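You operate a simulated robot arm through the tools that you are given. There is no shell and no other tool.

You are at the controls of a simulated robot arm. One attempt, no reset.

TASK
Test the tube named on the checking card and sort it.
Fine: switch the lamp box on, stand the tube in it, press test; the display names the hole; switch off again.
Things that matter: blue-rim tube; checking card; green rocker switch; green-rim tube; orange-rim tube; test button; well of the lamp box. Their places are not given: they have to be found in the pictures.

Only the result counts: the job must be done as asked and must still hold three seconds after the hand-in. Knocking over, shifting, dropping, spilling or breaking anything else fails it.

THE ROBOT
A 6-joint arm with a two-finger gripper, fixed in place. Base frame: the origin is at the foot of the arm, x ahead of it, y to its left, z up; the work surface is at about z = 740. Lengths are in mm, angles in degrees, forces in N, time in s.
Its first joint turns from -166.0 to 166.0 degrees. Payload 1.71 kg.
Tool frame: the origin (TCP) lies between the finger pads and is the grasp point; the fingertips stand 20 mm ahead of it; z points along the fingers, y is the line along which they close. Largest opening 96 mm; the body of the gripper starts 113 mm behind the TCP.
Orientation is that of the tool frame in the base frame, as a unit quaternion [x, y, z, w]. With the fingers straight down and closing along the base's y, the tool's x points along the base's -x, its y along +y and its z along -z.

THE INTERFACE
- The arm moves only by the tool apply_moves. Its argument "deltas" is a list of rows, each an object of numbers (a shift or turn left out is 0, a gripper value left out holds the last): "dx", "dy", "dz": the shift along the tool's x, y, z in mm; "ax", "ay", "az": the turn, a rotation vector about the tool's x, y, z in degrees; "fingers": the opening in per cent of the stroke, from 0 (shut) to 100 (fully open). In form: [{"dx": .., "dy": .., "dz": .., "ax": .., "ay": .., "az": .., "fingers": ..}, ...]. A call has 1 to 20 rows; each row is the pose to reach, as a shift and turn from the pose commanded when the call began, along the tool's axes at that moment. Rows are played at 5 a second. More than 50 mm and 8.6 degrees between two rows, or a gripper value outside its range, and nothing of the call is played. Where a pose cannot be reached the arm comes as near as it can. A force on the tool above 40 N (or 10 N above the force at the start of the call, whichever is more), or a blocked arm, ends the call early, and 0.2 s more pass. The fingers move at their own pace (about 45 mm/s each) and stop on an object; they squeeze with about 26 N. The grip force told is the motor's: it shows also when the fingers shut on nothing. Time passes only in rows, and 0.2 s behind the last, so rows that repeat a pose let the fingers close. It gives the time, the measured TCP pose, the force on the tool (base axes), the opening and the grip force at its end, in the units of the frame above (readings bear some noise), with the torque about the TCP (base axes, N m) and any sound that the robot's microphone picked up.
- Cameras (640 x 400 px; columns grow to the right, rows downward): "scene" is fixed at [219.2, -501, 1527.3]; the picture's right is [0.70, -0.72, 0.00], its down [-0.40, -0.38, -0.83] and it looks along [0.60, 0.58, -0.55] (base axes); focal length 316 px, centre (320, 200). "wrist" rides on the gripper at [66, 14, -145] in the tool frame; the picture's right is [-0.21, 0.98, 0.00], its down [-0.88, -0.18, -0.45] and it looks along [-0.44, -0.09, 0.90] (tool axes); focal length 275 px, centre (320, 200).
- get_image(camera): a new picture of that camera. It takes no simulated time.
- lift_body(by): slides the trunk up (or, below 0, down) by that many mm; the arm rides with it, the base frame stays. It gives what a move gives, with no picture.
- locate(camera, pixels): for up to 12 pixels [column, row] of the newest picture of that camera ("zoom" is the newest enlarged one), the place [x, y, z] in the base frame of the surface seen there, good to about 2 mm. It takes no simulated time.
- close_up(camera, box): a new picture of the part [left, top, right, bottom] of that camera's present view, enlarged. It takes no simulated time.
- job_done(): hands the job in; it is judged then, once.

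Open the gripper and draw the arm clear of the work before you hand the job in, unless the task says otherwise.

The tools are called after "Emit:" as name(argument=value, ...) on one line, values as JSON. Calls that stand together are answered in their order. apply_moves: Moves the arm, as the interface text tells. Its arguments: {"type":"object","properties":{"deltas":{"type":"array","items":{"type":"object","properties":{"dx":{"type":"number"},"dy":{"type":"number"},"dz":{"type":"number"},"ax":{"type":"number"},"ay":{"type":"number"},"az":{"type":"number"},"fingers":{"type":"number"}}}}},"required":["deltas"]} The other tools are called the same way: lift_body (by) slides the trunk up or down; get_image (camera) takes a picture; locate (camera, pixels) gives the place of the surface under pixels of a picture; close_up (camera, box) takes an enlarged picture of a part of a camera's view; job_done () hands the job in.

At the start:

```text
t: 0.0
tcp_pos: [522.8, 141.2, 1141.0]
tool_rot: [0.0, 1.0, -0.001, -0.002]
force: [0.2, 0.6, -0.3]
wrist_torque: [-0.02, -0.02, -0.01]
opening: 96.0
finger_force: 0.0
trunk travel left (down, up): [-175.0, 215.0]
```

scene: 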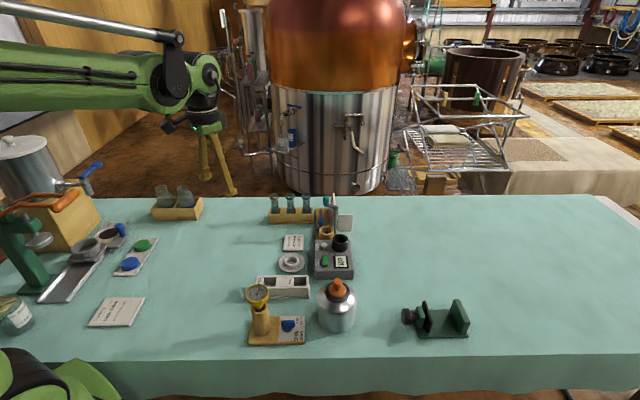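
wrist: 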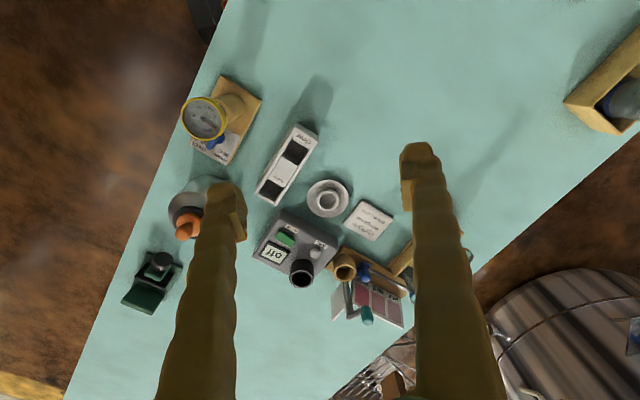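

I'll look closer at the lamp box, the cards and the tube rack around scene pixels (250-360, 190-310) before moving.

Emit:
close_up(camera="scene", box=[240, 180, 370, 260])

Emit:
close_up(camera="scene", box=[240, 225, 370, 306])

Emit:
close_up(camera="wrist", box=[240, 110, 480, 340])

Emit:
close_up(camera="scene", box=[60, 170, 220, 340])

```text
4.92 times, centred on (305, 220) of scene
```

zoom: 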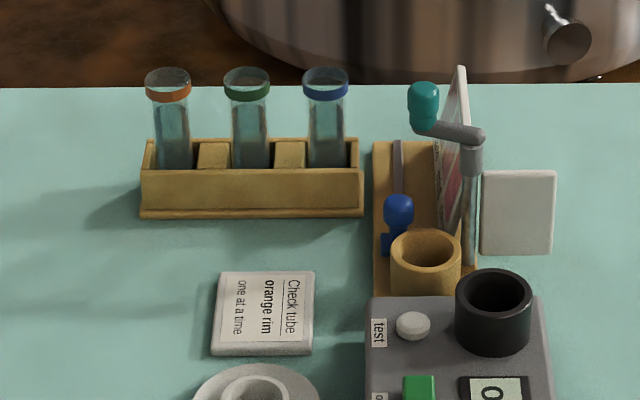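

```text
4.92 times, centred on (305, 266) of scene
```

zoom: 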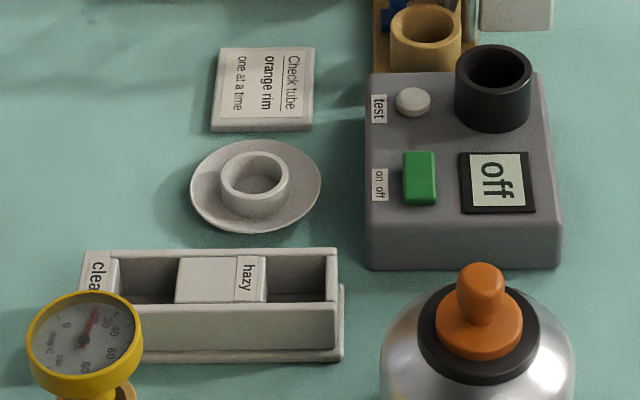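

```text
1.74 times, centred on (360, 225) of wrist
```

zoom: 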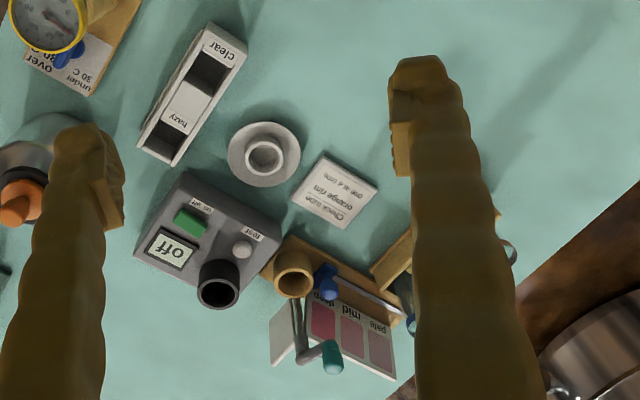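

```text
2.35 times, centred on (140, 255) of scene
```

zoom: 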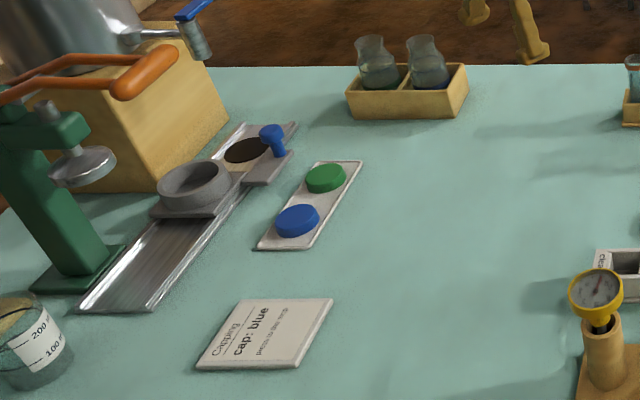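

The card reads "Check tube orange rim, one at a time"; the rack has "clear" and "hazy" holes. I'll locate the tube, well, switch, button and holes in an enlarged scene picture.

Emit:
close_up(camera="scene", box=[240, 180, 370, 260])

Emit:
locate(camera="zoom", pixels=[[168, 97], [168, 71], [172, 150], [247, 95], [325, 93], [152, 185], [350, 185], [214, 155], [413, 322], [493, 278], [493, 340], [168, 82]])

Emit:
close_up(camera="scene", box=[240, 225, 370, 306])

Emit:
locate(camera="zoom", pixels=[[413, 98], [420, 158], [420, 195], [420, 176], [490, 60], [490, 95], [220, 280], [150, 280], [315, 280], [100, 255], [335, 252], [333, 305]])

```text
4.92 times, centred on (305, 220) of scene
```

zoom: 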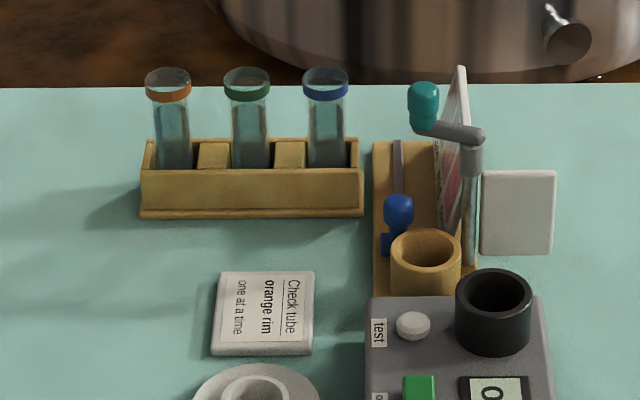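

```text
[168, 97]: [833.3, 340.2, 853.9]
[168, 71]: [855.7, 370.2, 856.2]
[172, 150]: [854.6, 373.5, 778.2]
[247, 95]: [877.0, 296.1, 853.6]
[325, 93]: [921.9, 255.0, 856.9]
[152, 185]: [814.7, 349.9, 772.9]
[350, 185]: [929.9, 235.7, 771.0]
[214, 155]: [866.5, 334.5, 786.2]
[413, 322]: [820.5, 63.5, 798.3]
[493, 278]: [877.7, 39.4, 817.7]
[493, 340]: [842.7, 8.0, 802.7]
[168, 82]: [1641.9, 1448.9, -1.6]
```

```text
4.92 times, centred on (305, 266) of scene
```

zoom: 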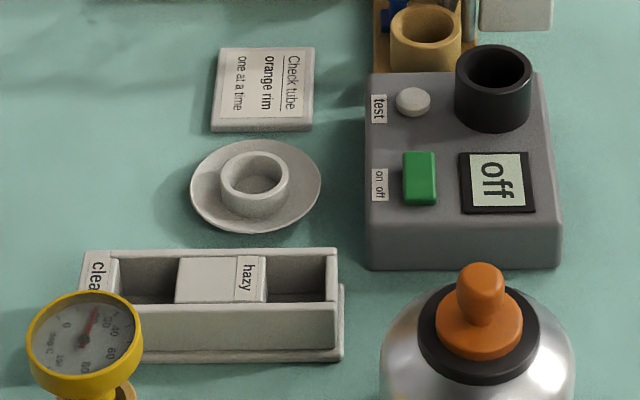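

```text
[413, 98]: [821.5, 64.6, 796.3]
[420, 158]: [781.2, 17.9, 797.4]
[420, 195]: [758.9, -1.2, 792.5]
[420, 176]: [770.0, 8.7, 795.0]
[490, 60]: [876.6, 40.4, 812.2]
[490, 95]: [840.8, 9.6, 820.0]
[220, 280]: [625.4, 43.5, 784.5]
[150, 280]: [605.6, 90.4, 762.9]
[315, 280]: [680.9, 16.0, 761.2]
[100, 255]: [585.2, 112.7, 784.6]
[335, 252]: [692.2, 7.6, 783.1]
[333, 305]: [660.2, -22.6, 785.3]
```

The orange tube rim is near (845, 355, 857), the lamp box well near (860, 24, 818), the switch near (770, 9, 795), the test button near (820, 64, 797). Everything is turned about -45° so I turn the tool 45° and move toward the area at height for a better look.

Emit:
apply_moves(deltas=[{"dx": -25, "dy": 0, "az": 7.5, "fingers": 100}, {"dx": -50, "dy": 0, "az": 15}, {"dx": -75, "dy": 0, "az": 22.5}, {"dx": -100, "dy": 0, "az": 30}, {"dx": -125, "dy": 0, "az": 37.5}, {"dx": -150, "dy": 0, "az": 45}])

Emit:
get_image(camera="wrist")

Emit:
get_image(camera="scene")

```text
t: 1.4
tcp_pos: [659.2, 142.9, 1150.9]
tool_rot: [0.384, 0.923, 0.003, 0.006]
force: [0.2, 0.0, 0.3]
wrist_torque: [0.03, 0.06, 0.02]
opening: 95.9
finger_force: 0.0
trunk travel left (down, up): [-175.0, 215.0]
```

```text
taken
```

wrist: 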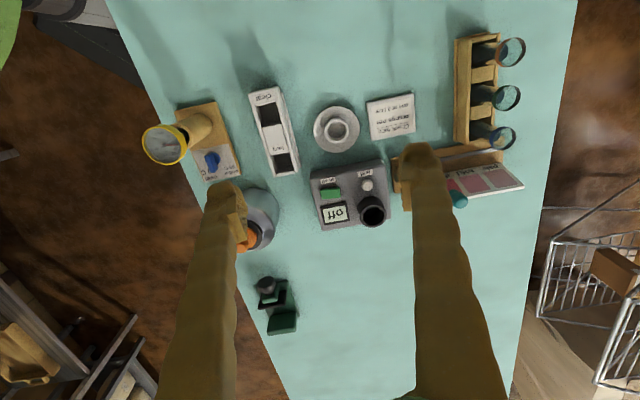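

```text
taken
```

scene: 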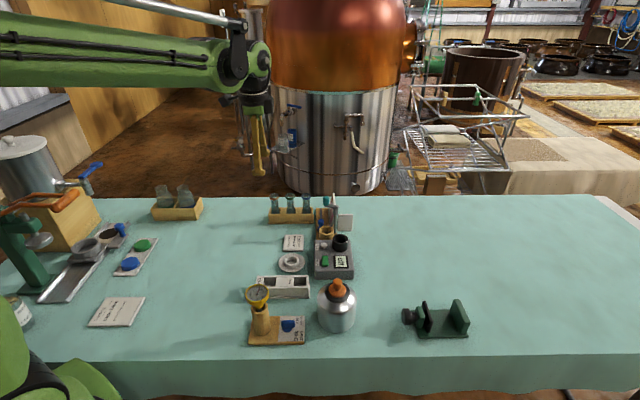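

The arm is over the work. I take enlarged wrist pictures of the lamp box, hole rack and tube rack and locate their parts.

Emit:
close_up(camera="wrist", box=[300, 140, 400, 240])

Emit:
close_up(camera="wrist", box=[230, 70, 360, 190])

Emit:
close_up(camera="wrist", box=[440, 20, 570, 160])

```text
4.00 times, centred on (350, 190) of wrist
```

zoom: 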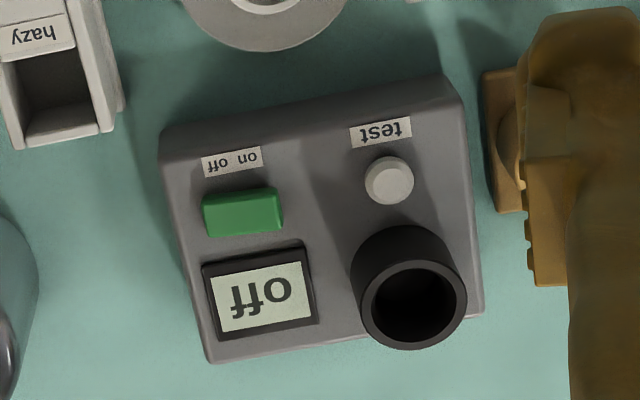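

```text
3.33 times, centred on (295, 130) of wrist
```

zoom: 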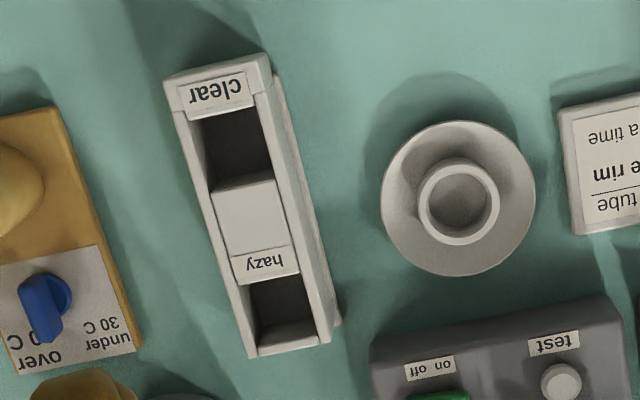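

```text
2.86 times, centred on (505, 90) of wrist
```

zoom: 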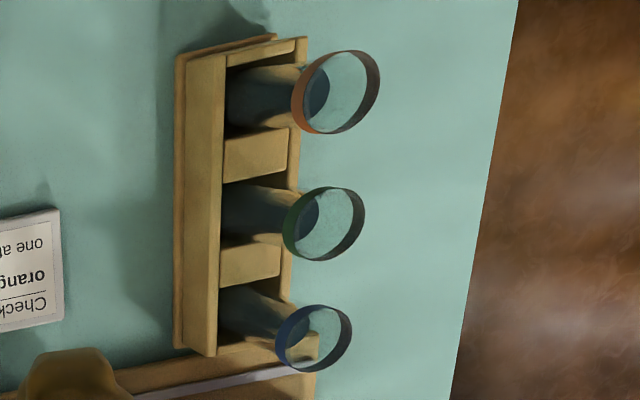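

Labels confirm "clear" next to the far-left hole and "hazy" next to the other. Now I locate precise points in each view.

Emit:
close_up(camera="wrist", box=[300, 140, 400, 240])

Emit:
locate(camera="zoom", pixels=[[389, 180], [214, 212], [243, 210], [272, 206], [372, 302], [464, 302], [417, 264], [415, 347], [415, 310], [165, 132], [455, 85], [262, 302]])

Emit:
close_up(camera="wrist", box=[230, 70, 360, 190])

Emit:
locate(camera="zoom", pixels=[[202, 118], [264, 104], [215, 190], [275, 178], [240, 150], [247, 287], [300, 275], [258, 345], [316, 322], [283, 305], [170, 84], [330, 335]])

Emit:
close_up(camera="wrist", box=[440, 20, 570, 160])

Emit:
locate(camera="zoom", pixels=[[297, 105], [375, 75], [345, 52], [325, 131], [255, 155], [250, 262], [288, 225], [360, 215], [232, 60], [285, 50], [205, 60], [195, 345]])

```text
4.00 times, centred on (350, 190) of wrist
```

zoom: 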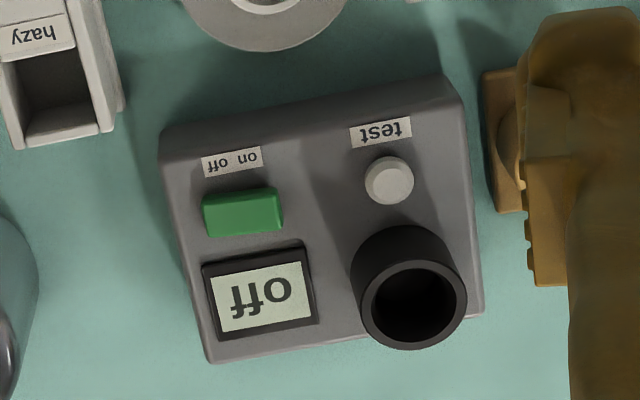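

```text
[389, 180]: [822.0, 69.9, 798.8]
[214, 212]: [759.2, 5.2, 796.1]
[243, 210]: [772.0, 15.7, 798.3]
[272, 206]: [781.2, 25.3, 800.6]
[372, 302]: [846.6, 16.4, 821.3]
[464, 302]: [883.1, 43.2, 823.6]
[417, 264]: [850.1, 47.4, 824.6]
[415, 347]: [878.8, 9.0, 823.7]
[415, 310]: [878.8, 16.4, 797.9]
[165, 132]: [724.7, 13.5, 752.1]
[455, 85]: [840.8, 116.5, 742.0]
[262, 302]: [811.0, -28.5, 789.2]
```

```text
3.33 times, centred on (295, 130) of wrist
```

zoom: 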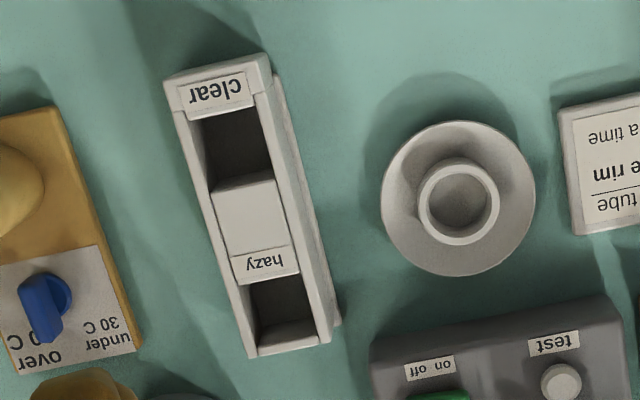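

```text
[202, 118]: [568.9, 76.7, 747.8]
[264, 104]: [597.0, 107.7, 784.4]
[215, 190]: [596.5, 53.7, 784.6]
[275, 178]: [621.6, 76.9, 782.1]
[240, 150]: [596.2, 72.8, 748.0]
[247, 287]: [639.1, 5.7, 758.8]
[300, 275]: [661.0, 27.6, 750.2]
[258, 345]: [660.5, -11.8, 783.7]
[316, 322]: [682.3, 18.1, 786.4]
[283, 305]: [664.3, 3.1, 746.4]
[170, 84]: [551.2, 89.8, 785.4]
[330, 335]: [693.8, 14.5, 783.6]
```

```text
2.86 times, centred on (505, 90) of wrist
```

zoom: 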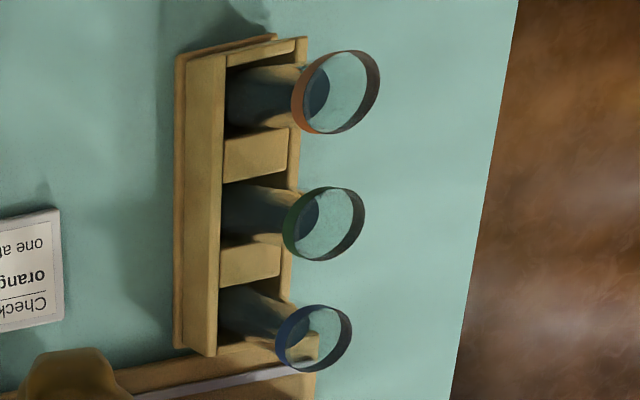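

```text
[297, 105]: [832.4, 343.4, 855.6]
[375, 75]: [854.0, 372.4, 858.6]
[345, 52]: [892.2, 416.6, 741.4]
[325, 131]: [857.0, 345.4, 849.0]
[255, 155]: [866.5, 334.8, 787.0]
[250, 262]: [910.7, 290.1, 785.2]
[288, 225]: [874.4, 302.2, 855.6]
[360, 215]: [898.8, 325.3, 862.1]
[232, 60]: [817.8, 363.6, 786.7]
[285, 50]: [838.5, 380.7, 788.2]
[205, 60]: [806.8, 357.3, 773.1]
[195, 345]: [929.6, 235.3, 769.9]
```

I check the tall obstacles: teal-knob post, thermometer stand, orange-capped bottle, and the rack edges of the target holes.

Emit:
close_up(camera="scene", box=[310, 180, 370, 260])

Emit:
locate(camera="scene", pixels=[[326, 201], [334, 207], [334, 195], [335, 225], [345, 218], [258, 293], [258, 310], [260, 328], [338, 283], [337, 292], [336, 310], [292, 262]])

Emit:
locate(camera="wrist", pixels=[[168, 144], [205, 125], [150, 140], [185, 140], [458, 198], [250, 240], [262, 205], [336, 127], [390, 115], [213, 158], [455, 185], [520, 185]])

```text
5.00 times, centred on (340, 220) of scene
```

zoom: 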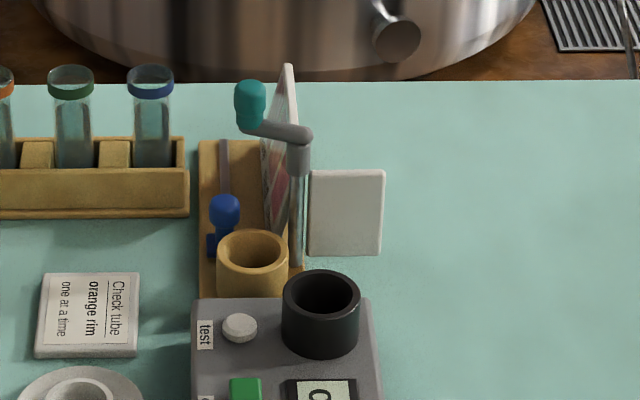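

```text
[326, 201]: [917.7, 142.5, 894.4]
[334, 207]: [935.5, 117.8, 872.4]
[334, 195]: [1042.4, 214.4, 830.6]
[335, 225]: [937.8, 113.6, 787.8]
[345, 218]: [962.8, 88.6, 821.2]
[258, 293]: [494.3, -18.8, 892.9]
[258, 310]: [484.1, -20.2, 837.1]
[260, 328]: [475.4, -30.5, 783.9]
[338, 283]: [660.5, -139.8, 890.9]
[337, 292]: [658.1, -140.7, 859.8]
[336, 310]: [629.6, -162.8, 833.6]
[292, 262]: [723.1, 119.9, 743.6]
```

```text
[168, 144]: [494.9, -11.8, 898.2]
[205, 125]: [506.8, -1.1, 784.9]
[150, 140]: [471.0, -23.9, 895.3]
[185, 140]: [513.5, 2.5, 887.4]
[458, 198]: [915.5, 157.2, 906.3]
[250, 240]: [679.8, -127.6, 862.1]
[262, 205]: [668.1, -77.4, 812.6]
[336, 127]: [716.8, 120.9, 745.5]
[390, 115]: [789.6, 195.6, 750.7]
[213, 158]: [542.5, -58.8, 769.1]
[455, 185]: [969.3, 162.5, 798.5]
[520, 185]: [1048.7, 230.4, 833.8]
```

Obstacles noted: teal knob near (917,150,906), post at (936,117), thermometer (494,-15,895), bottle (660,-140,890) – all clear of my paths. Rocker is raised at its "on" end (781,25,800.6). I close the fingers and move over that end at z≈900.

Emit:
apply_moves(deltas=[{"dx": -20, "dy": -1, "dz": 30, "fingers": 0}, {"dx": -40, "dy": -2, "dz": 60}, {"dx": -60, "dy": -3, "dz": 90}, {"dx": -80, "dy": -3, "dz": 120}, {"dx": -100, "dy": -4, "dz": 150}, {"dx": -120, "dy": -5, "dz": 180}, {"dx": -140, "dy": -5, "dz": 210}, {"dx": -158, "dy": -6, "dz": 241}, {"dx": -158, "dy": -6, "dz": 241}])

Emit:
get_image(camera="wrist")

Emit:
get_image(camera="scene")

```text
t: 3.4
tcp_pos: [766.7, 23.7, 910.4]
tool_rot: [0.383, 0.924, 0.002, 0.007]
force: [-0.4, 0.2, -0.3]
wrist_torque: [0.01, 0.05, 0.01]
opening: 0.0
finger_force: 25.9
trunk travel left (down, up): [-175.0, 215.0]
```

```text
taken
```

wrist: 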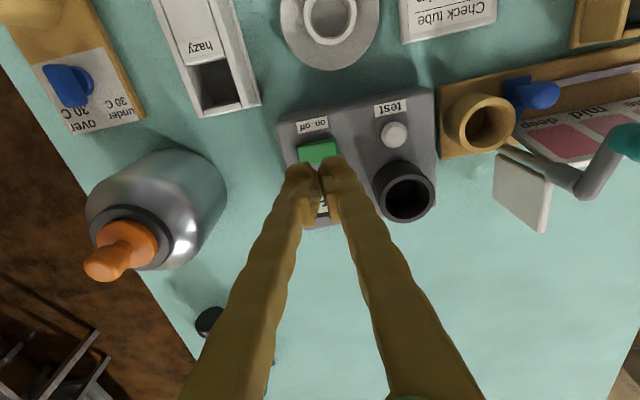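

```text
taken
```

scene: 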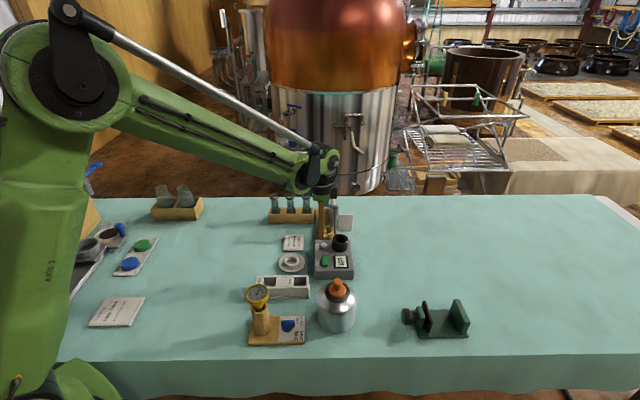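

The tool sits at (766.7, 23.7, 910.4), slightly tilted (0.8°). I refine the rocker, button and well from this closer wrist view.

Emit:
close_up(camera="wrist", box=[260, 70, 460, 240])

Emit:
locate(camera="zoom", pixels=[[250, 232], [236, 234], [190, 245], [135, 255], [433, 197], [420, 200], [443, 310], [545, 310], [490, 272], [500, 420], [497, 380], [120, 240]])

```text
2.35 times, centred on (360, 155) of wrist
```

zoom: 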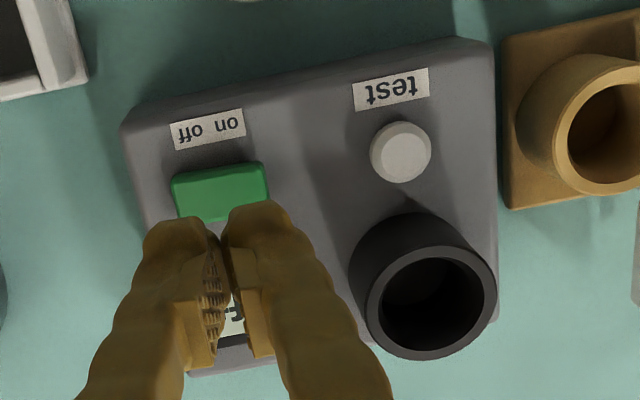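

```text
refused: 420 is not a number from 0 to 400
```

Reissuing the locate with valid pixels from this enlarged view.

Emit:
locate(camera="zoom", pixels=[[182, 180], [180, 208], [262, 168], [258, 195], [220, 190], [400, 150], [374, 310], [488, 300], [430, 252], [430, 353], [425, 300], [240, 185]])

```text
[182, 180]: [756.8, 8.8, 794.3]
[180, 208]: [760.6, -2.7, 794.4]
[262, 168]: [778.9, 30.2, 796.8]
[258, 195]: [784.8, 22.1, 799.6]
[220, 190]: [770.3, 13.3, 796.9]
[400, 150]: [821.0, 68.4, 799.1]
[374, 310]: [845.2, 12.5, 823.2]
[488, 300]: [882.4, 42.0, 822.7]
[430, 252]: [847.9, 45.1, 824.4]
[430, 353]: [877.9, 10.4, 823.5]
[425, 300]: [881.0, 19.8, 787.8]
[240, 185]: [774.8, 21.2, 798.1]
```

Rocker centre is (770,14), "on" end about (782,26). I straighten the tilt and position over (779.5, 23.5) at z≈840.

Emit:
apply_moves(deltas=[{"dx": -5, "dy": 4.5, "dz": 20, "ax": 0.6, "ay": 0.6}, {"dx": -9.2, "dy": 8.9, "dz": 45, "ax": 0.6, "ay": 0.6}, {"dx": -9.2, "dy": 8.9, "dz": 70, "ax": 0.6, "ay": 0.6}, {"dx": -9.2, "dy": 8.9, "dz": 70, "ax": 0.6, "ay": 0.6}, {"dx": -9.2, "dy": 8.9, "dz": 70, "ax": 0.6, "ay": 0.6}])

Emit:
close_up(camera="wrist", box=[240, 80, 440, 240])

```text
t: 4.6
tcp_pos: [779.4, 25.6, 841.8]
tool_rot: [0.383, 0.924, 0.001, -0.001]
force: [-0.5, 0.7, -0.6]
wrist_torque: [0.01, 0.03, -0.01]
opening: 0.1
finger_force: 26.1
trunk travel left (down, up): [-175.0, 215.0]
```

```text
2.50 times, centred on (340, 160) of wrist
```

zoom: 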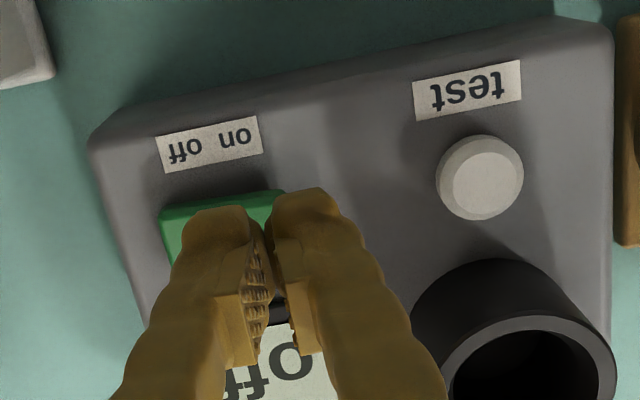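

The fingertips are over the "on" end. I go down slowly, about 27 mm (tip to z≈795), to press it, then rise again.

Emit:
apply_moves(deltas=[{"dz": 10}, {"dz": 18}, {"dz": 20}, {"dz": 22}, {"dz": 23}, {"dz": 24}, {"dz": 25}, {"dz": 26}])

Emit:
close_up(camera="scene", box=[290, 220, 370, 290])

```text
t: 6.4
tcp_pos: [779.8, 24.5, 814.9]
tool_rot: [0.382, 0.924, -0.001, -0.001]
force: [-0.2, 0.0, -0.6]
wrist_torque: [0.02, -0.03, -0.01]
opening: 0.1
finger_force: 26.3
trunk travel left (down, up): [-175.0, 215.0]
```

```text
5.71 times, centred on (330, 255) of scene
```

zoom: 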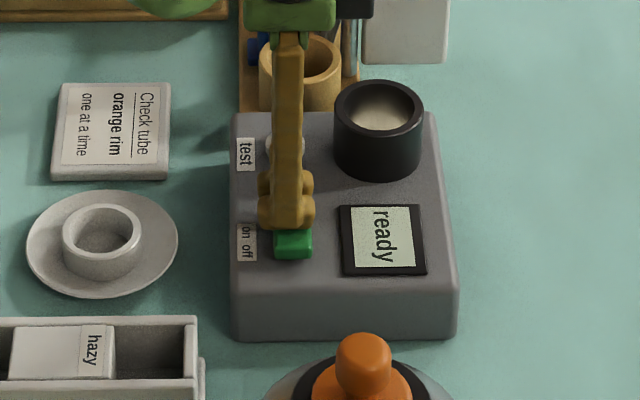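

The display now reads "ready" and the well glows at zoom (380,115): the lamp box is on. I measure the well floor depth and rack floor to choose the gripping height, then retreat upward.

Emit:
locate(camera="zoom", pixels=[[380, 105], [380, 120], [360, 118], [400, 118], [378, 85], [378, 135]])

Emit:
apply_moves(deltas=[{"dz": -20}, {"dz": -50}, {"dz": -90}, {"dz": -135, "fingers": 50}, {"dz": -150, "fingers": 80}])

Emit:
close_up(camera="scene", box=[290, 220, 370, 290])

Emit:
close_up(camera="wrist", box=[340, 80, 640, 260])

```text
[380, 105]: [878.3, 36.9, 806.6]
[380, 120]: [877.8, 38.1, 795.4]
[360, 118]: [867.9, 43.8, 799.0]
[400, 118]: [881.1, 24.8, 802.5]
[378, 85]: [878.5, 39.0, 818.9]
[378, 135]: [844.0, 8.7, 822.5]
```

```text
t: 7.6
tcp_pos: [782.6, 23.7, 967.7]
tool_rot: [0.383, 0.924, 0.0, 0.0]
force: [-0.3, 0.5, 0.0]
wrist_torque: [-0.02, -0.03, 0.02]
opening: 50.4
finger_force: 0.1
trunk travel left (down, up): [-175.0, 215.0]
```

```text
5.71 times, centred on (330, 255) of scene
```

zoom: 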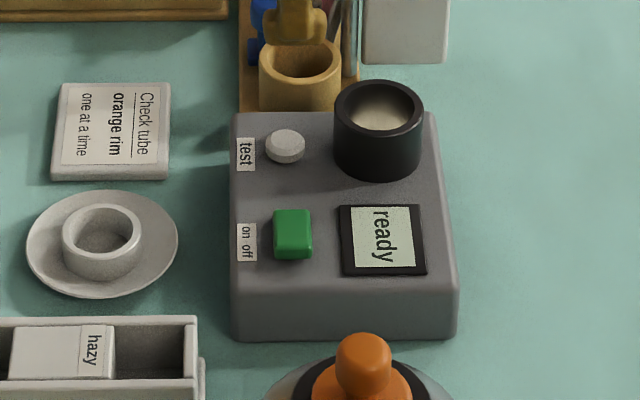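

```text
2.13 times, centred on (490, 170) of wrist
```

zoom: 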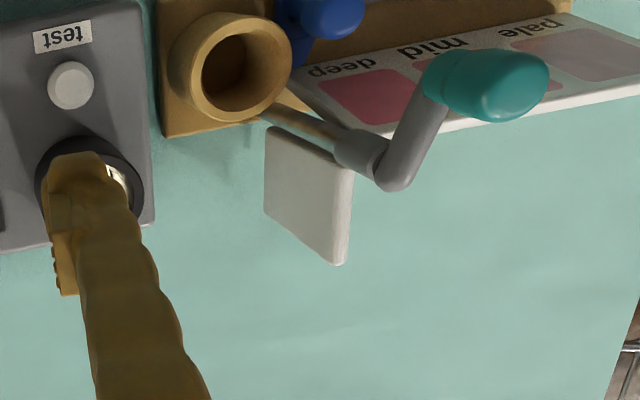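

The switch stays on ("ready"). I bring the wrist camera straight above the well to measure its depth before choosing the grip height.

Emit:
apply_moves(deltas=[{"dx": -40, "dy": 15}, {"dx": -80, "dy": 31}, {"dx": -120, "dy": 46, "fingers": 80}, {"dx": -120, "dy": 46, "fingers": 80}, {"dx": -120, "dy": 46, "fingers": 80}])

Emit:
get_image(camera="wrist")

```text
t: 8.8
tcp_pos: [900.3, -27.2, 966.4]
tool_rot: [0.383, 0.924, 0.0, 0.0]
force: [-0.2, 0.6, 0.5]
wrist_torque: [-0.01, -0.01, -0.01]
opening: 76.7
finger_force: 0.0
trunk travel left (down, up): [-175.0, 215.0]
```

```text
taken
```

wrist: 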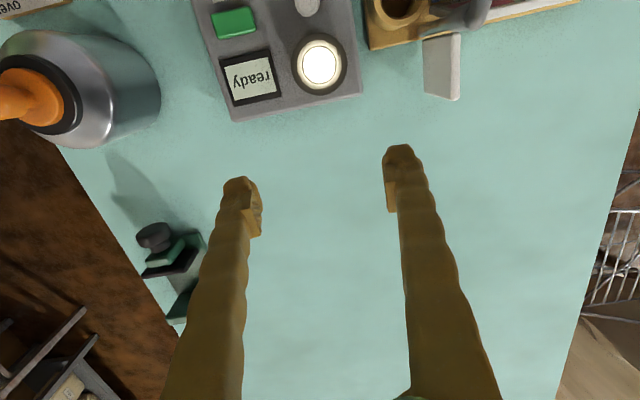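

The well floor is visible at wrist pixel (319,64). I locate its floor and rim points.

Emit:
close_up(camera="wrist", box=[280, 30, 360, 100])

Emit:
locate(camera="wrist", pixels=[[319, 64], [312, 64], [326, 64], [319, 56], [319, 72], [298, 64], [343, 64], [319, 40], [319, 88], [340, 80], [300, 50]])

```text
5.71 times, centred on (320, 65) of wrist
```

zoom: 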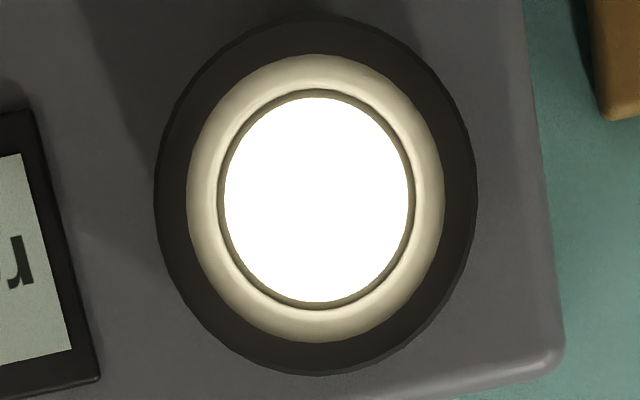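

```text
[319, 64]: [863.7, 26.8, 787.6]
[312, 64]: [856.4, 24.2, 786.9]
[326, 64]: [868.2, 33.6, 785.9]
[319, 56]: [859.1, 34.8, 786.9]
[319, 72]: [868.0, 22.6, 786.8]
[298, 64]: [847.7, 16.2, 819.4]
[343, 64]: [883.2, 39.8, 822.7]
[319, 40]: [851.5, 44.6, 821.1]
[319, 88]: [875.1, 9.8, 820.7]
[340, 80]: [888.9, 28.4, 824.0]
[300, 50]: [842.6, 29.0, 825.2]
```

The well floor is at z≈787 and its ring top at 822, centre about (864.5, 27.7). I move the open gripper above the orange tube at (844.4, 356.8).

Emit:
apply_moves(deltas=[{"dz": -15}, {"dx": 35, "dy": 26, "dz": -20}, {"dx": 70, "dy": 52, "dz": -20}, {"dx": 105, "dy": 78, "dz": -20}, {"dx": 140, "dy": 104, "dz": -20}, {"dx": 175, "dy": 130, "dz": -20}, {"dx": 210, "dy": 157, "dz": -20}, {"dx": 245, "dy": 183, "dz": -20}, {"dx": 280, "dy": 209, "dz": -20}, {"dx": 311, "dy": 232, "dz": -20}, {"dx": 311, "dy": 232, "dz": -20}, {"dx": 311, "dy": 232, "dz": -20}])

Emit:
get_image(camera="wrist")

Emit:
close_up(camera="scene", box=[240, 150, 370, 260])

```text
t: 11.4
tcp_pos: [841.9, 357.6, 983.8]
tool_rot: [0.383, 0.924, -0.001, -0.001]
force: [-0.2, 1.0, -0.9]
wrist_torque: [-0.01, 0.02, 0.01]
opening: 76.9
finger_force: 0.0
trunk travel left (down, up): [-175.0, 215.0]
```

```text
taken
```

wrist: 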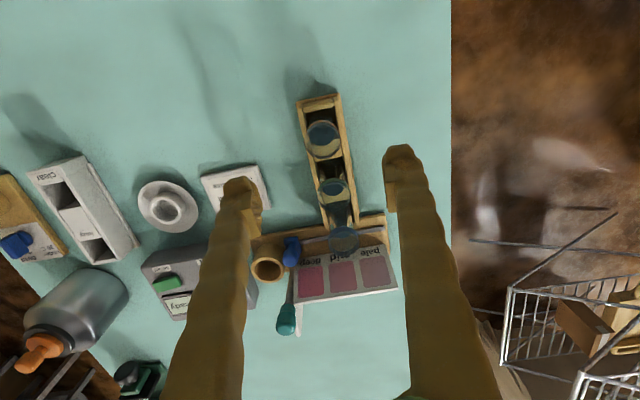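

```text
3.64 times, centred on (305, 205) of scene
```

zoom: 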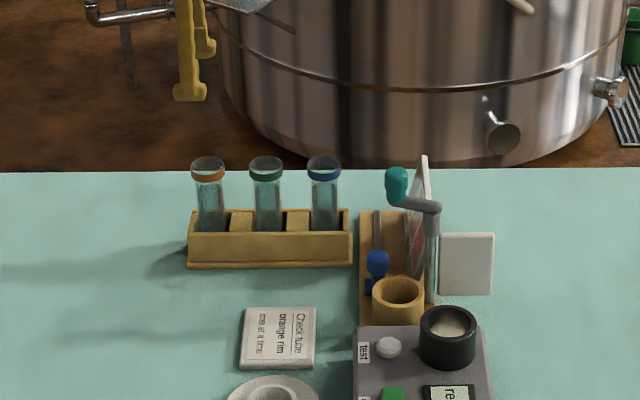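

I'm above the tube rack; I refine the tube rims' positions from this view (orange rim around pixel (322,138)).

Emit:
close_up(camera="wrist", box=[280, 80, 400, 260])

Emit:
locate(camera="wrist", pixels=[[307, 140], [339, 138], [322, 121], [324, 158], [321, 190], [345, 188], [333, 176], [319, 102], [334, 160], [342, 158], [311, 165], [303, 108]])

```text
2.22 times, centred on (340, 170) of wrist
```

zoom: 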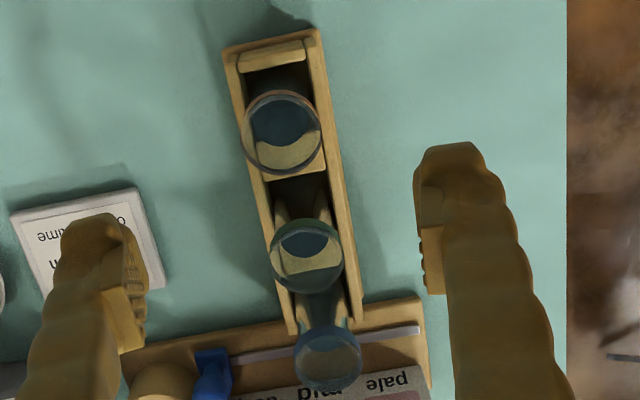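

```text
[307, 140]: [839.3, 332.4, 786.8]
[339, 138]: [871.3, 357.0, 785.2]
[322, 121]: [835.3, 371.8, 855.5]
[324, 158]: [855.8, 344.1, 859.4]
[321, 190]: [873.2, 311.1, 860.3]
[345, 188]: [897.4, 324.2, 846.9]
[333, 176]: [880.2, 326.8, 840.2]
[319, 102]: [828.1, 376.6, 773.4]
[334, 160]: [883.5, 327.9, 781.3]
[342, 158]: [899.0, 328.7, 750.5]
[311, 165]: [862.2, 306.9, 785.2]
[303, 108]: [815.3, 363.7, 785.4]
```

Orange rim centre is about (845, 357.5, 857). I descend with open fingers to TCP z≈822, keeping the tip above the rack top (787).

Emit:
apply_moves(deltas=[{"dx": -2.2, "dy": 1.8, "dz": 30}, {"dx": -2.2, "dy": 1.8, "dz": 65}, {"dx": -2.2, "dy": 1.8, "dz": 100}, {"dx": -2.2, "dy": 1.8, "dz": 130}, {"dx": -2.2, "dy": 1.8, "dz": 150}, {"dx": -2.2, "dy": 1.8, "dz": 162}, {"dx": -2.2, "dy": 1.8, "dz": 162}, {"dx": -2.2, "dy": 1.8, "dz": 162}])

Emit:
get_image(camera="wrist")

Emit:
close_up(camera="scene", box=[240, 150, 370, 240])

```text
t: 13.2
tcp_pos: [842.2, 356.0, 822.5]
tool_rot: [0.382, 0.924, 0.0, -0.001]
force: [1.1, 0.3, -0.6]
wrist_torque: [0.02, 0.01, 0.05]
opening: 77.1
finger_force: 0.0
trunk travel left (down, up): [-175.0, 215.0]
```

```text
taken
```

wrist: 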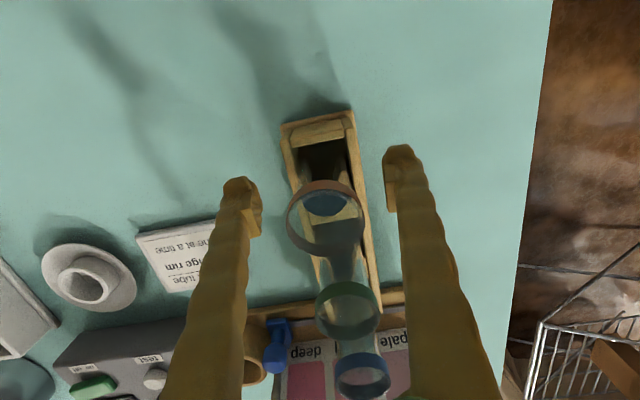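

```text
4.44 times, centred on (305, 195) of scene
```

zoom: 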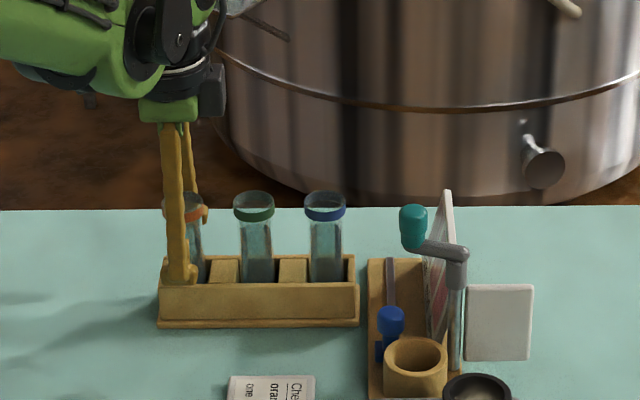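

Fingers straddle the orange tube. I re-measure the rim here to centre it before closing.

Emit:
close_up(camera="wrist", box=[260, 130, 400, 290])

Emit:
locate(camera="wrist", pixels=[[289, 215], [362, 208], [323, 182], [328, 256], [322, 187], [328, 250], [241, 215], [388, 205], [248, 182], [395, 150]])

```text
2.50 times, centred on (330, 210) of wrist
```

zoom: 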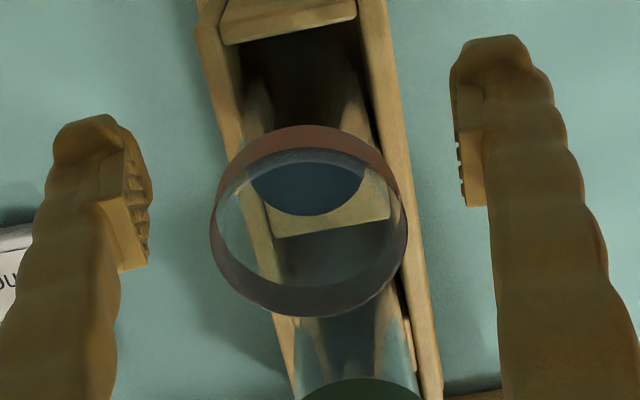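

```text
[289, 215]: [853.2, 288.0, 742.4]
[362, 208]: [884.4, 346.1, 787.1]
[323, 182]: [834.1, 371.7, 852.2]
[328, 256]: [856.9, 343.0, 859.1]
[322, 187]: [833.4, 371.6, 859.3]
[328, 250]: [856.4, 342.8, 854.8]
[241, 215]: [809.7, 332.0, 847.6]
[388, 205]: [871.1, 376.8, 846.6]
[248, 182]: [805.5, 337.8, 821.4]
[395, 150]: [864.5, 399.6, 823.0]
```

Rim centre measured at (845.3, 357.3). I shift ~3 mm along the closing axis and close the fingers on the tube.

Emit:
apply_moves(deltas=[{"dx": -1.2, "dy": 3}, {"dx": -1.2, "dy": 3, "fingers": 45}, {"dx": -1.2, "dy": 3, "fingers": 45}, {"dx": -1.2, "dy": 3, "fingers": 0}, {"dx": -1.2, "dy": 3, "fingers": 0}, {"dx": -1.2, "dy": 3, "fingers": 0}, {"dx": -1.2, "dy": 3, "fingers": 0}])

Emit:
close_up(camera="wrist", box=[220, 100, 440, 300])

Emit:
close_up(camera="scene", box=[240, 150, 370, 240])

```text
t: 14.8
tcp_pos: [845.2, 357.2, 823.3]
tool_rot: [0.381, 0.924, 0.001, -0.001]
force: [-0.1, -0.7, 0.3]
wrist_torque: [0.01, 0.01, -0.01]
opening: 34.4
finger_force: 26.5
trunk travel left (down, up): [-175.0, 215.0]
```

```text
2.00 times, centred on (330, 200) of wrist
```

zoom: 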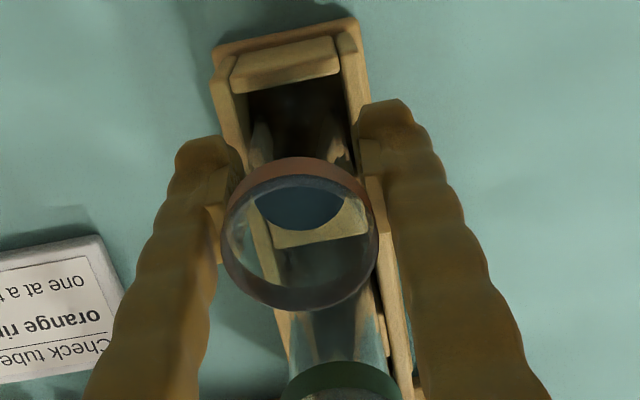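

```text
4.44 times, centred on (305, 195) of scene
```

zoom: 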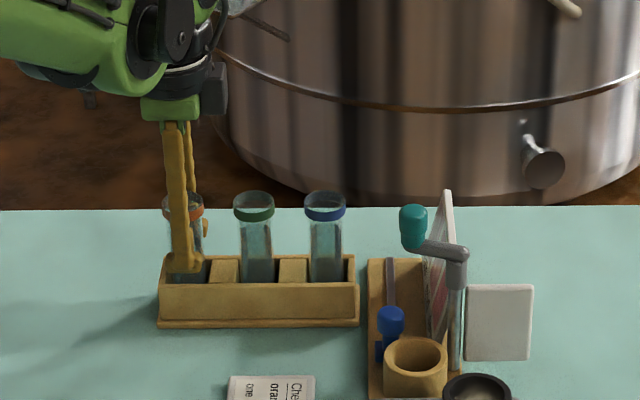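

The fingers hold the tube (opening 34.4, 26 N). I lift it straight up slowly, clear of the rack.

Emit:
apply_moves(deltas=[{"dz": -4}, {"dz": -12}, {"dz": -24}, {"dz": -38}, {"dz": -54}, {"dz": -70}, {"dz": -86}, {"dz": -102}, {"dz": -118}, {"dz": -134}, {"dz": -148}, {"dz": -156}, {"dz": -160}, {"dz": -160}])

Emit:
get_image(camera="wrist")

Emit:
close_up(camera="scene", box=[220, 110, 370, 240])

```text
t: 17.8
tcp_pos: [846.4, 357.1, 984.1]
tool_rot: [0.382, 0.924, -0.001, -0.001]
force: [-1.0, 0.4, -0.6]
wrist_torque: [0.03, -0.01, 0.01]
opening: 34.2
finger_force: 26.0
trunk travel left (down, up): [-175.0, 215.0]
```

```text
taken
```

wrist: 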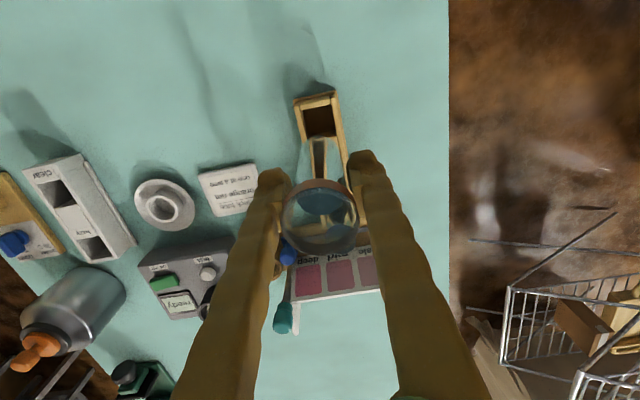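

```text
3.08 times, centred on (295, 175) of scene
```

zoom: 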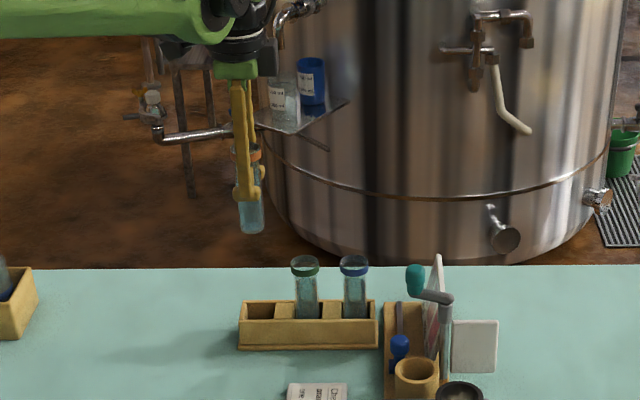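

The tube hangs upright in the fingers. I measure its bottom end (zoom pixel (250,228)) to know its length below the grip.

Emit:
locate(camera="zoom", pixels=[[250, 231], [250, 226], [250, 215], [246, 196], [258, 152], [240, 220], [262, 220]])

Emit:
locate(camera="wrist", pixels=[[287, 230], [354, 230], [321, 181], [322, 255], [318, 120]])

```text
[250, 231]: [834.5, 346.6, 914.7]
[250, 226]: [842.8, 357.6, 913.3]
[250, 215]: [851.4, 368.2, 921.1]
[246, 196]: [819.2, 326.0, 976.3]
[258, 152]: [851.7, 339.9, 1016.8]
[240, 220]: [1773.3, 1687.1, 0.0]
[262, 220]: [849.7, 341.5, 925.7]
```

```text
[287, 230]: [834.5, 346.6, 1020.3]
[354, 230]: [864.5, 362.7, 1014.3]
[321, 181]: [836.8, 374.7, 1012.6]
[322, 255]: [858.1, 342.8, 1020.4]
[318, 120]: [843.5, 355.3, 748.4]
```

Tube bottom is ~71 mm below the TCP; in the well (floor 787) the TCP should end near z≈858. I carry it at this height around the inside of the teal-knob post to above the well.

Emit:
apply_moves(deltas=[{"dx": -6, "dy": -9}, {"dx": -18, "dy": -28}, {"dx": -33, "dy": -51}, {"dx": -48, "dy": -74}, {"dx": -63, "dy": -97}, {"dx": -78, "dy": -120}, {"dx": -95, "dy": -141}, {"dx": -117, "dy": -153}, {"dx": -139, "dy": -164}, {"dx": -161, "dy": -175}, {"dx": -183, "dy": -186}, {"dx": -205, "dy": -198}, {"dx": -224, "dy": -208}, {"dx": -238, "dy": -215}, {"dx": -244, "dy": -219}, {"dx": -245.7, "dy": -220.1}, {"dx": -245.7, "dy": -220.1}])

Emit:
get_image(camera="wrist")

Emit:
close_up(camera="scene", box=[270, 150, 400, 260])

```text
t: 21.4
tcp_pos: [864.3, 27.3, 983.9]
tool_rot: [0.383, 0.924, 0.0, -0.001]
force: [-0.2, -0.1, -0.6]
wrist_torque: [0.0, -0.03, 0.03]
opening: 34.3
finger_force: 26.5
trunk travel left (down, up): [-175.0, 215.0]
```

```text
taken
```

wrist: 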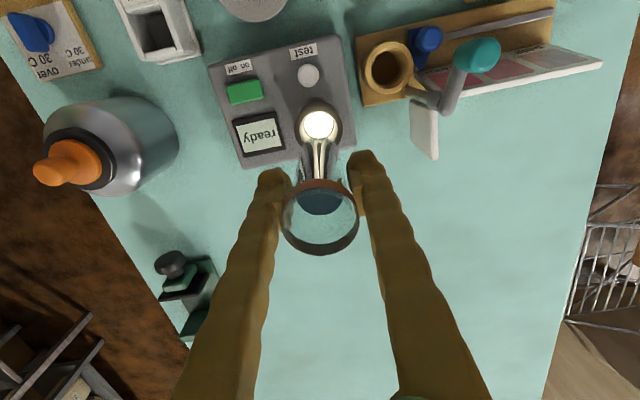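

```text
3.64 times, centred on (335, 205) of scene
```

zoom: 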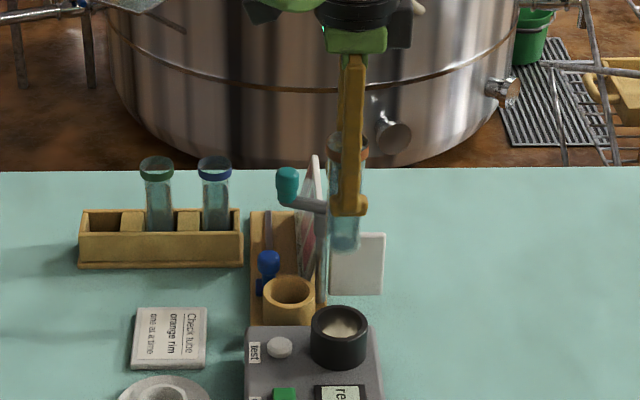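

The tube is above the well with the display still "ready". I check the tube bottom's horizontal place against the well centre before lowering.

Emit:
locate(camera="zoom", pixels=[[333, 240], [344, 246], [344, 240], [358, 240], [345, 235], [338, 310], [338, 350]])

Emit:
close_up(camera="wrist", box=[260, 80, 380, 270])

Emit:
locate(camera="wrist", pixels=[[318, 125], [311, 150], [329, 150], [320, 142], [321, 181], [322, 253], [283, 222], [356, 222]])

```text
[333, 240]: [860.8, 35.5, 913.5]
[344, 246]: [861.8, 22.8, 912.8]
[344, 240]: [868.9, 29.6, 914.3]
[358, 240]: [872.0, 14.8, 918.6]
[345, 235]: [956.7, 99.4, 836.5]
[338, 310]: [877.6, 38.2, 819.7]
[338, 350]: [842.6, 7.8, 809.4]
```

```text
2.11 times, centred on (320, 175) of wrist
```

zoom: 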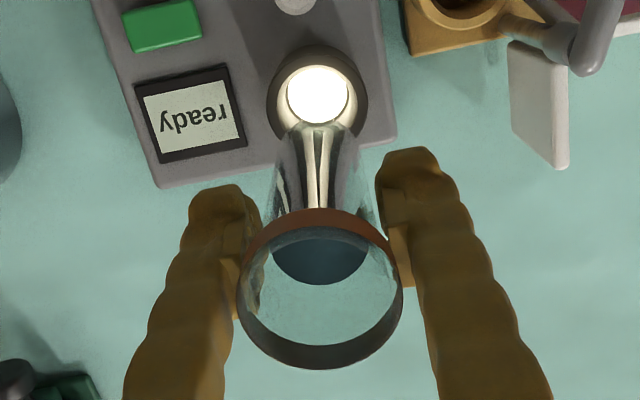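

```text
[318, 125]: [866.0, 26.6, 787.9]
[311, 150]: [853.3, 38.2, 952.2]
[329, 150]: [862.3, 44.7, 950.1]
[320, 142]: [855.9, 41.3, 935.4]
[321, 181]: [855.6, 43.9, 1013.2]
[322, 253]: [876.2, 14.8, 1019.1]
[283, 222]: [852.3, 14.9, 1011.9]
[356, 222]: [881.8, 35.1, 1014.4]
```

Bottom centre ≈ (866, 26), within the well's 40 mm mouth. I lower gently to TCP z≈862, just above the floor.

Emit:
apply_moves(deltas=[{"dz": 10}, {"dz": 28}, {"dz": 46}, {"dz": 62}, {"dz": 76}, {"dz": 88}, {"dz": 98}, {"dz": 106}, {"dz": 113}, {"dz": 118}, {"dz": 121}, {"dz": 122}, {"dz": 122}])

Emit:
get_image(camera="wrist")

Emit:
close_up(camera="scene", box=[280, 180, 390, 280])

```text
t: 24.2
tcp_pos: [865.5, 28.7, 860.0]
tool_rot: [0.382, 0.924, -0.001, -0.002]
force: [-0.2, -0.5, -0.4]
wrist_torque: [0.02, 0.0, -0.03]
opening: 34.2
finger_force: 26.0
trunk travel left (down, up): [-175.0, 215.0]
```

```text
taken
```

wrist: 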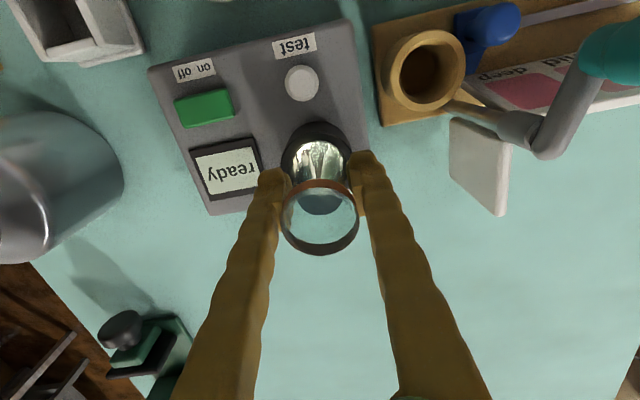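

```text
4.00 times, centred on (335, 230) of scene
```

zoom: 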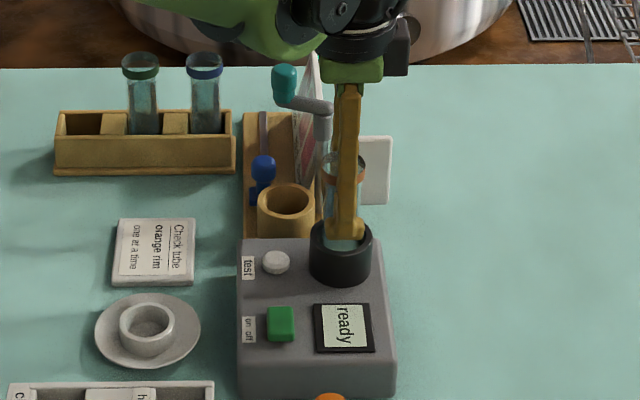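

No contact force yet at z=860. I lower a few more mm in small steps, watching the force.

Emit:
apply_moves(deltas=[{"dz": 0.7}, {"dz": 1.4}, {"dz": 2}, {"dz": 2}])

```text
t: 25.2
tcp_pos: [865.5, 28.8, 859.4]
tool_rot: [0.383, 0.924, 0.0, -0.001]
force: [4.3, -0.5, 15.0]
wrist_torque: [-0.04, -0.17, -0.02]
opening: 34.2
finger_force: 25.8
trunk travel left (down, up): [-175.0, 215.0]
```

Contact: 15 N upward, the tube stands on the well floor. I relax by 1 mm and open the fingers a moderate amount.

Emit:
apply_moves(deltas=[{"dz": -1.2}, {"dz": -1.2}, {"dz": -1.2, "fingers": 45}, {"dz": -1.2, "fingers": 60}, {"dz": -1.2, "fingers": 75}, {"dz": -1.2, "fingers": 80}, {"dz": -1.2, "fingers": 80}])

Emit:
get_image(camera="wrist")

Emit:
close_up(camera="scene", box=[280, 180, 390, 280])

```text
t: 26.8
tcp_pos: [865.3, 27.0, 860.4]
tool_rot: [0.383, 0.924, 0.0, -0.001]
force: [-1.1, -0.8, -1.2]
wrist_torque: [-0.02, 0.03, 0.0]
opening: 76.6
finger_force: 0.1
trunk travel left (down, up): [-175.0, 215.0]
```

```text
taken
```

wrist: 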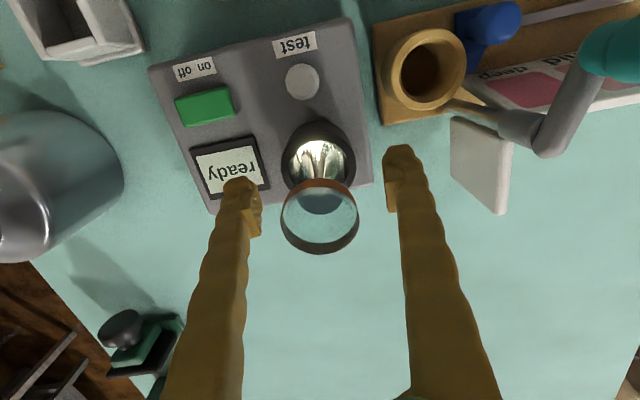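

```text
4.00 times, centred on (335, 230) of scene
```

zoom: 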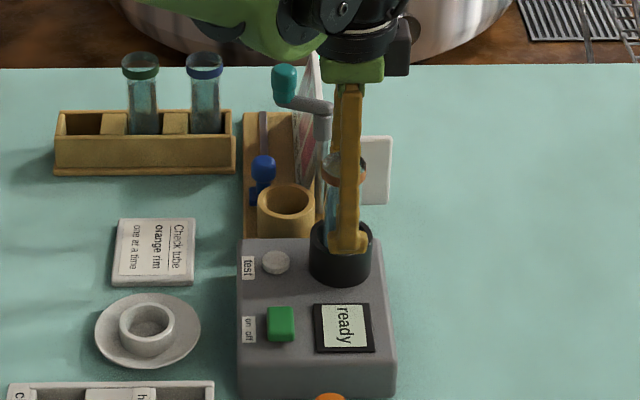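

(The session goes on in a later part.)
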